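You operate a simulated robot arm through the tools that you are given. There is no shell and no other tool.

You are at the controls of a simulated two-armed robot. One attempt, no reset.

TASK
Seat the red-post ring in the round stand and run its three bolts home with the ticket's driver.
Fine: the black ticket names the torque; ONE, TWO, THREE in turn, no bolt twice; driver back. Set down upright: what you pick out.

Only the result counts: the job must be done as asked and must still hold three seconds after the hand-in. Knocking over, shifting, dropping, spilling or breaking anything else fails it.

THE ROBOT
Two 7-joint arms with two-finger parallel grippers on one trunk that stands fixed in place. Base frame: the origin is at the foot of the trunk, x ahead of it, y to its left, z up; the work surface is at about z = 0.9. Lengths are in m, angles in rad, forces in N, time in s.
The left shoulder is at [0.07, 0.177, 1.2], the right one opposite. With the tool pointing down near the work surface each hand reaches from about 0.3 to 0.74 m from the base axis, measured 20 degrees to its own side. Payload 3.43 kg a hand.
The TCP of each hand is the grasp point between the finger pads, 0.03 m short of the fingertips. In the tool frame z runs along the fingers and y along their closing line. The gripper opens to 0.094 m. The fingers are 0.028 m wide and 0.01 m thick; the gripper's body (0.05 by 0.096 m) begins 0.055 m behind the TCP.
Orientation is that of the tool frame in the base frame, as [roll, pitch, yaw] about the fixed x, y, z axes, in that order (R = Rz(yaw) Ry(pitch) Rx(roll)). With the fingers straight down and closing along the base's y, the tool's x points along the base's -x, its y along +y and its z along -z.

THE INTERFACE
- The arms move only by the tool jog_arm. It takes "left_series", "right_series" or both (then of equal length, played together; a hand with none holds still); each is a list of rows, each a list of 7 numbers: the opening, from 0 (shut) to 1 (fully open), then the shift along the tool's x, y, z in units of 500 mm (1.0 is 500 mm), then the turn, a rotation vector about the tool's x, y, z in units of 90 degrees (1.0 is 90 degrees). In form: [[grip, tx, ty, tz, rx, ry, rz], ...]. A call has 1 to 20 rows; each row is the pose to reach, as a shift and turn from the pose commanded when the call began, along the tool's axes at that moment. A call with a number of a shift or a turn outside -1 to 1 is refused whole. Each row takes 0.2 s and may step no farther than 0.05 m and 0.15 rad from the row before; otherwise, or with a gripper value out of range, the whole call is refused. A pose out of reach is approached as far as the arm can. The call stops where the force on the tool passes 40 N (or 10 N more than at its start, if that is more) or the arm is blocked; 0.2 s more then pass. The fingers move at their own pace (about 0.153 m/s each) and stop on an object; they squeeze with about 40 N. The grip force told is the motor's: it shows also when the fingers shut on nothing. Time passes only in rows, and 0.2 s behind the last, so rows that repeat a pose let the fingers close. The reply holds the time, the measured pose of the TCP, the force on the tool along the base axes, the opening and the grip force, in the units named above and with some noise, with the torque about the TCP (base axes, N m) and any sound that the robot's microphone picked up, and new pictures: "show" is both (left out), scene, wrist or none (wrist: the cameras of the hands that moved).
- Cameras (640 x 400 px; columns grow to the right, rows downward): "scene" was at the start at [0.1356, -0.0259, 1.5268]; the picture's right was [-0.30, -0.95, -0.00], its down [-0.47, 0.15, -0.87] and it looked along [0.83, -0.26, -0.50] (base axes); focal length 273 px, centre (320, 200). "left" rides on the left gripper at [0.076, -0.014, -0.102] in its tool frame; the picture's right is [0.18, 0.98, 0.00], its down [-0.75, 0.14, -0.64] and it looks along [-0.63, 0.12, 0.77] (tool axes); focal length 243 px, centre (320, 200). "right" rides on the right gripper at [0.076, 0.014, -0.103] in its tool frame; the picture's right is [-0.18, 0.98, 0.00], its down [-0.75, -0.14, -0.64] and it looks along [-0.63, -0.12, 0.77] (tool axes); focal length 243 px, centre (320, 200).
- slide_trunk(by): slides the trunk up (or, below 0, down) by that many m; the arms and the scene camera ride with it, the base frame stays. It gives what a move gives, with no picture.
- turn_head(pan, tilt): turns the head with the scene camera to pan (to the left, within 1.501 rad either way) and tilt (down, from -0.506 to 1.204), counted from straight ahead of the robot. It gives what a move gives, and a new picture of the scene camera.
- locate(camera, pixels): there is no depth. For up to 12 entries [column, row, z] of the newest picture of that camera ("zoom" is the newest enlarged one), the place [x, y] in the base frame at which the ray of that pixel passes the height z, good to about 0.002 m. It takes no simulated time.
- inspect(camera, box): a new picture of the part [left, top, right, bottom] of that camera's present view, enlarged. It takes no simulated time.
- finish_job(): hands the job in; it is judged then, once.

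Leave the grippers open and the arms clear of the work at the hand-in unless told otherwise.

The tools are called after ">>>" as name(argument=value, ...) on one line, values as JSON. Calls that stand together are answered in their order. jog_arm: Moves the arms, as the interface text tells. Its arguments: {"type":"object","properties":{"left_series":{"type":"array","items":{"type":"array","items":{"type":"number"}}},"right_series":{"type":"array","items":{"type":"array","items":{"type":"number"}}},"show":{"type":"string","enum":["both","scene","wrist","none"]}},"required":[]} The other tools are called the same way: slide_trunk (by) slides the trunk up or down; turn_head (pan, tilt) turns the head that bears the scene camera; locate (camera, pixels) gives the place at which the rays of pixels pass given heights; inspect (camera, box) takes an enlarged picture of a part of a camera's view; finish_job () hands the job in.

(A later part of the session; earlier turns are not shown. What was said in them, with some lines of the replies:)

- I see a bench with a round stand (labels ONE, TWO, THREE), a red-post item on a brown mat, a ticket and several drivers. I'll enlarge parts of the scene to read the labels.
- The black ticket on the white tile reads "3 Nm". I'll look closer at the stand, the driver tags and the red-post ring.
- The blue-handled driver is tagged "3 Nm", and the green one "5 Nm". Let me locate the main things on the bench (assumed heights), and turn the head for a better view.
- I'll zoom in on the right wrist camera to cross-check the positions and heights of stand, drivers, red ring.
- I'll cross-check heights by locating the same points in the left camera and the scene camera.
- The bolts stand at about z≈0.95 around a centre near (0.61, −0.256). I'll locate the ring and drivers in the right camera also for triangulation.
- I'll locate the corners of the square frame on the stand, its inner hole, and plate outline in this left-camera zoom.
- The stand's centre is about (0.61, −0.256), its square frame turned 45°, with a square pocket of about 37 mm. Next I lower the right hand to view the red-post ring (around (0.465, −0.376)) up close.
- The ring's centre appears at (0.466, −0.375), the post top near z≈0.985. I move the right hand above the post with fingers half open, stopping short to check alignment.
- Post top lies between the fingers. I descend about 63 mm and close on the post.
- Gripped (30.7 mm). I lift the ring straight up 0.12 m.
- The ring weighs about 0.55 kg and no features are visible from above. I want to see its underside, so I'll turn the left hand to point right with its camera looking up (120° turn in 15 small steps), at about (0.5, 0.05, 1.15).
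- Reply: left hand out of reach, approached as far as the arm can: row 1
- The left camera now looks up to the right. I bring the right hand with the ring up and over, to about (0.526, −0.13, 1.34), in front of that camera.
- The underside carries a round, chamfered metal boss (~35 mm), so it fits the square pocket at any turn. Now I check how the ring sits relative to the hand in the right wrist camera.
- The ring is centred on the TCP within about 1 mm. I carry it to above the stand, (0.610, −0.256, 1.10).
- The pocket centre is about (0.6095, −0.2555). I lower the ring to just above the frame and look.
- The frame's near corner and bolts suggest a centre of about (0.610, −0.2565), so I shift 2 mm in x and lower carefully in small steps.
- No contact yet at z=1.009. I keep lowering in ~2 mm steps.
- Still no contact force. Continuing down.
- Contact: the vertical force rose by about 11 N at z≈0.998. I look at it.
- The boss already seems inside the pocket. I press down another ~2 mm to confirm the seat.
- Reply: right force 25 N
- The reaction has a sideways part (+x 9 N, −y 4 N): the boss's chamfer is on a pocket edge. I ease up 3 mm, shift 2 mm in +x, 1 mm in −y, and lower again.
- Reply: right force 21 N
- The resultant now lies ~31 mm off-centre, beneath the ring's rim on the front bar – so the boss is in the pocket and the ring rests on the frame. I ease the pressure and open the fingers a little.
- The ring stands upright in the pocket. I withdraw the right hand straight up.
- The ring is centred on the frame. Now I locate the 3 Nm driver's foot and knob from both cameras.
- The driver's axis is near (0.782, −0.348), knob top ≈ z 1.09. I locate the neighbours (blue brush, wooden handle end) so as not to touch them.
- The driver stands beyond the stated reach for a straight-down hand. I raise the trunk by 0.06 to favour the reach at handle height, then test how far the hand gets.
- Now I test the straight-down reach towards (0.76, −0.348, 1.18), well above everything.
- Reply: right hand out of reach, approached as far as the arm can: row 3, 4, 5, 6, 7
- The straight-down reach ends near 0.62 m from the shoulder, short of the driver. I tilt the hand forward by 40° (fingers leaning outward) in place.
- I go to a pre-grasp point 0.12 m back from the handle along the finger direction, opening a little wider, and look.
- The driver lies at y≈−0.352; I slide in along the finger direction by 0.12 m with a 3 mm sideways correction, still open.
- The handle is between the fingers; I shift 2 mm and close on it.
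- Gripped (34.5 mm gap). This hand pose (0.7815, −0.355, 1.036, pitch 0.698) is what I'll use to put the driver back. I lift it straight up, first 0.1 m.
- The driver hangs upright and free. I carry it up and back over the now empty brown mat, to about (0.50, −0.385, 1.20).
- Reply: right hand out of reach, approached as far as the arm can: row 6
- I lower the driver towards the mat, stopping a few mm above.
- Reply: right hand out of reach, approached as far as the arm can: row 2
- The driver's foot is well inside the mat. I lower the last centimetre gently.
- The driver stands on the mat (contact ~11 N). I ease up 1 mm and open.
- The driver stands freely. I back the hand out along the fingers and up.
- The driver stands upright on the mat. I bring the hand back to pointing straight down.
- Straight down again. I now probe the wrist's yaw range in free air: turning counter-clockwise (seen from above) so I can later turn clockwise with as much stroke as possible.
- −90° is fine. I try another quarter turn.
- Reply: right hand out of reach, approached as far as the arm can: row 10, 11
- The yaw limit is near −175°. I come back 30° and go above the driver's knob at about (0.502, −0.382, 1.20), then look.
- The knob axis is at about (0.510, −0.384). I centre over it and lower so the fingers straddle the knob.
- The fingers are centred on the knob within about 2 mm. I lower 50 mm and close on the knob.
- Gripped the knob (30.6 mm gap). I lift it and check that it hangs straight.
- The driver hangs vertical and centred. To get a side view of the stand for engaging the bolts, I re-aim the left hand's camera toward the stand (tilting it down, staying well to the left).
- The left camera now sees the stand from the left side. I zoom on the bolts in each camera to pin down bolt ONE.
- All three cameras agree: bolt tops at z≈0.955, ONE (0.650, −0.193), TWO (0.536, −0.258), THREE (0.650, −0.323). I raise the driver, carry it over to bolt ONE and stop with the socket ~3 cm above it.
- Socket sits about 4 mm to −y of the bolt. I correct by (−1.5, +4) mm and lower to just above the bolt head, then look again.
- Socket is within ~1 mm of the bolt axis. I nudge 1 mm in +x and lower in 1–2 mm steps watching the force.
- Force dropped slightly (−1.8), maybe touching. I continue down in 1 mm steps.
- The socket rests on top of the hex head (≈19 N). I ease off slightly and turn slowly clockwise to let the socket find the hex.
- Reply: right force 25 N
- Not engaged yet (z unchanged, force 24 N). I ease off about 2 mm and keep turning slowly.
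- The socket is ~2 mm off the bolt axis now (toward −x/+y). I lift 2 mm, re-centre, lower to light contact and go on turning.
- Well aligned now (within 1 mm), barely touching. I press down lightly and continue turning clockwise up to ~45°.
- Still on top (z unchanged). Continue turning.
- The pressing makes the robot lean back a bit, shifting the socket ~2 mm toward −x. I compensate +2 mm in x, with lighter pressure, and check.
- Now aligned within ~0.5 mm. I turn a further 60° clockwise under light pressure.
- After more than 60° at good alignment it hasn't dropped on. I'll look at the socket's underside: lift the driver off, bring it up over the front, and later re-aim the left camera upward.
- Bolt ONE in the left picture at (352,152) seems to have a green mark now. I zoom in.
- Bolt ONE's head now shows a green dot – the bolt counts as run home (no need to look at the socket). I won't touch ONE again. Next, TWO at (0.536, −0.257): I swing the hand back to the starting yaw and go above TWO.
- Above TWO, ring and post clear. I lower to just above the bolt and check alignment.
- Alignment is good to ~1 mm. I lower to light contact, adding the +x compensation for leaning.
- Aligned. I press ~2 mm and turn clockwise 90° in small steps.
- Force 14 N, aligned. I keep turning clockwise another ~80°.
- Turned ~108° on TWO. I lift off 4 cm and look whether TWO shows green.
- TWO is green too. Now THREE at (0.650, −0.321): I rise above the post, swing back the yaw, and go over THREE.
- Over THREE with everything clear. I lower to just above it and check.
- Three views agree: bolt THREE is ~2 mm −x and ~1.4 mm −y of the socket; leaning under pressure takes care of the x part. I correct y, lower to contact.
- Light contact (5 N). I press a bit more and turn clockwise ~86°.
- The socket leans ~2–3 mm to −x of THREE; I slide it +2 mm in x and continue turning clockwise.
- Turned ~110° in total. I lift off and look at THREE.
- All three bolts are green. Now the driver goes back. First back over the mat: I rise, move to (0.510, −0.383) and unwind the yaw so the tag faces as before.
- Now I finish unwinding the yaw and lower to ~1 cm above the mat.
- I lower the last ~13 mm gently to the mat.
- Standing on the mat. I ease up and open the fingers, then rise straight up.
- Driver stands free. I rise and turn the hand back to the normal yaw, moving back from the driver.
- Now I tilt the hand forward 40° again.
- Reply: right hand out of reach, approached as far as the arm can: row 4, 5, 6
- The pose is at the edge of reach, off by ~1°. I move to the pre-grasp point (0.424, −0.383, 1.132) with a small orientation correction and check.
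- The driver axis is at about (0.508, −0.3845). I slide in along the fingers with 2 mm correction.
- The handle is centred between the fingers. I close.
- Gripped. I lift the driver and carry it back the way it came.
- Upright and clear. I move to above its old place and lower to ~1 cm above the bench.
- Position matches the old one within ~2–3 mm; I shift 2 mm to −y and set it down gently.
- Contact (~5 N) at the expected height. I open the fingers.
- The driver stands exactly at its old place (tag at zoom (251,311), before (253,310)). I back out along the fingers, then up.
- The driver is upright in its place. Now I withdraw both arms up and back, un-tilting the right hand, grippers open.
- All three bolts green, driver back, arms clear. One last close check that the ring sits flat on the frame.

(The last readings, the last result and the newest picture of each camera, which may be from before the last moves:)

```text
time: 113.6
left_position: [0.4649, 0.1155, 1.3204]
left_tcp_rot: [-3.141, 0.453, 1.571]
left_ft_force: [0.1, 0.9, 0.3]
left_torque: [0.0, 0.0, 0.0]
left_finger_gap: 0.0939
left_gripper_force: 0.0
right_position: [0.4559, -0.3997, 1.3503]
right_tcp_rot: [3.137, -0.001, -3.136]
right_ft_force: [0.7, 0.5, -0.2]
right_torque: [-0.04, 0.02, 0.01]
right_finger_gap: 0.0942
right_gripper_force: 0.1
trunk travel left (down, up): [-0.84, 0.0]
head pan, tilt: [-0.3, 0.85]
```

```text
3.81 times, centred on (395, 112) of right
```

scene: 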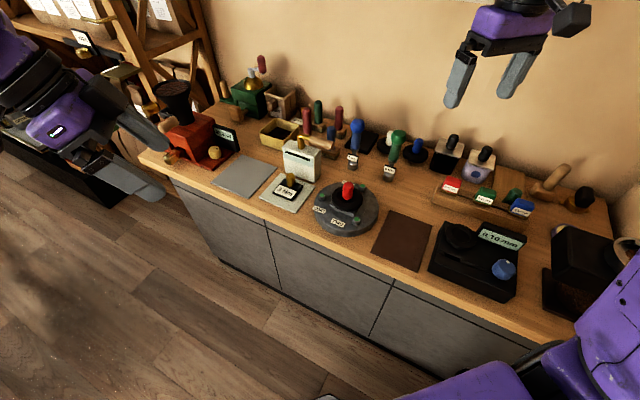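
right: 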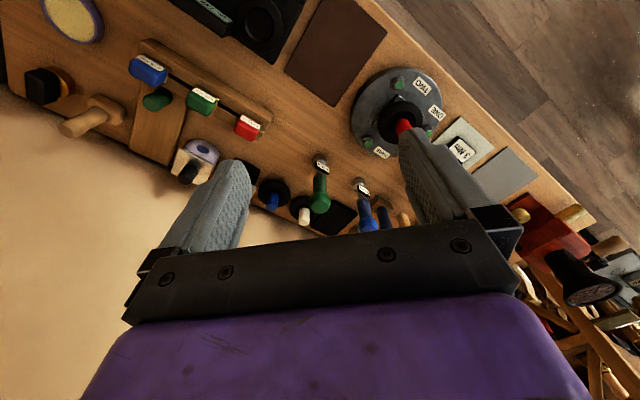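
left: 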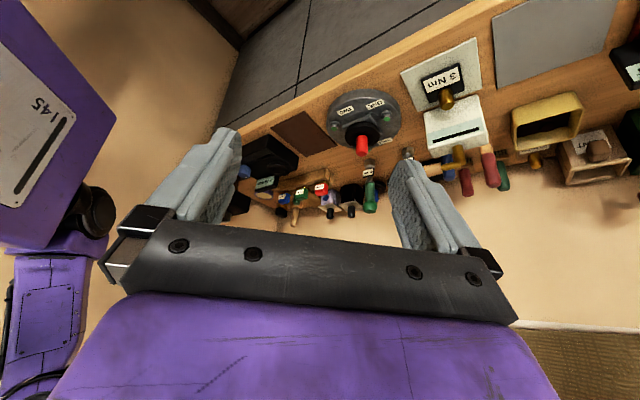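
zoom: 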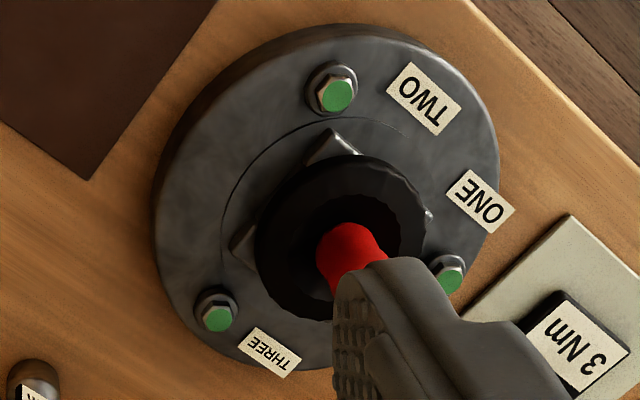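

The ring sits flat and centred on its frame. All three bolts show green, run in the order ONE, TWO, THREE. The 3 Nm driver stands upright in its old place, the grippers are open and the arms are clear. I hand the job in.

>>> finish_job()

```text
The job is handed in.
```

I seated the red-post ring in the round stand, ran all three bolts home with the 3 Nm driver named on the black ticket, and handed the job in. The hand-in reply gave no verdict, so I don't know the judged result.

- **Ring:** it sits flat and centred, with its boss down in the square pocket.
- **Bolts:** I ran ONE, TWO, THREE in that order. Each showed a green dot when I lifted the driver off.
- **Bolt ONE:** I lifted the driver a few millimetres off it once partway through to re-centre, before I knew the green dot was the signal. I don't know whether that counts as touching a bolt twice. TWO and THREE were each done in a single contact.
- **Driver:** it stands upright within a few millimetres of where it started, tag facing as before. I stood it on the brown mat twice, before and after the bolts, to change my grip, because its place is beyond a straight-down reach.
- **Rest of the bench:** nothing else looked moved or knocked over in the last pictures. Both grippers were open and the arms clear at the hand-in.
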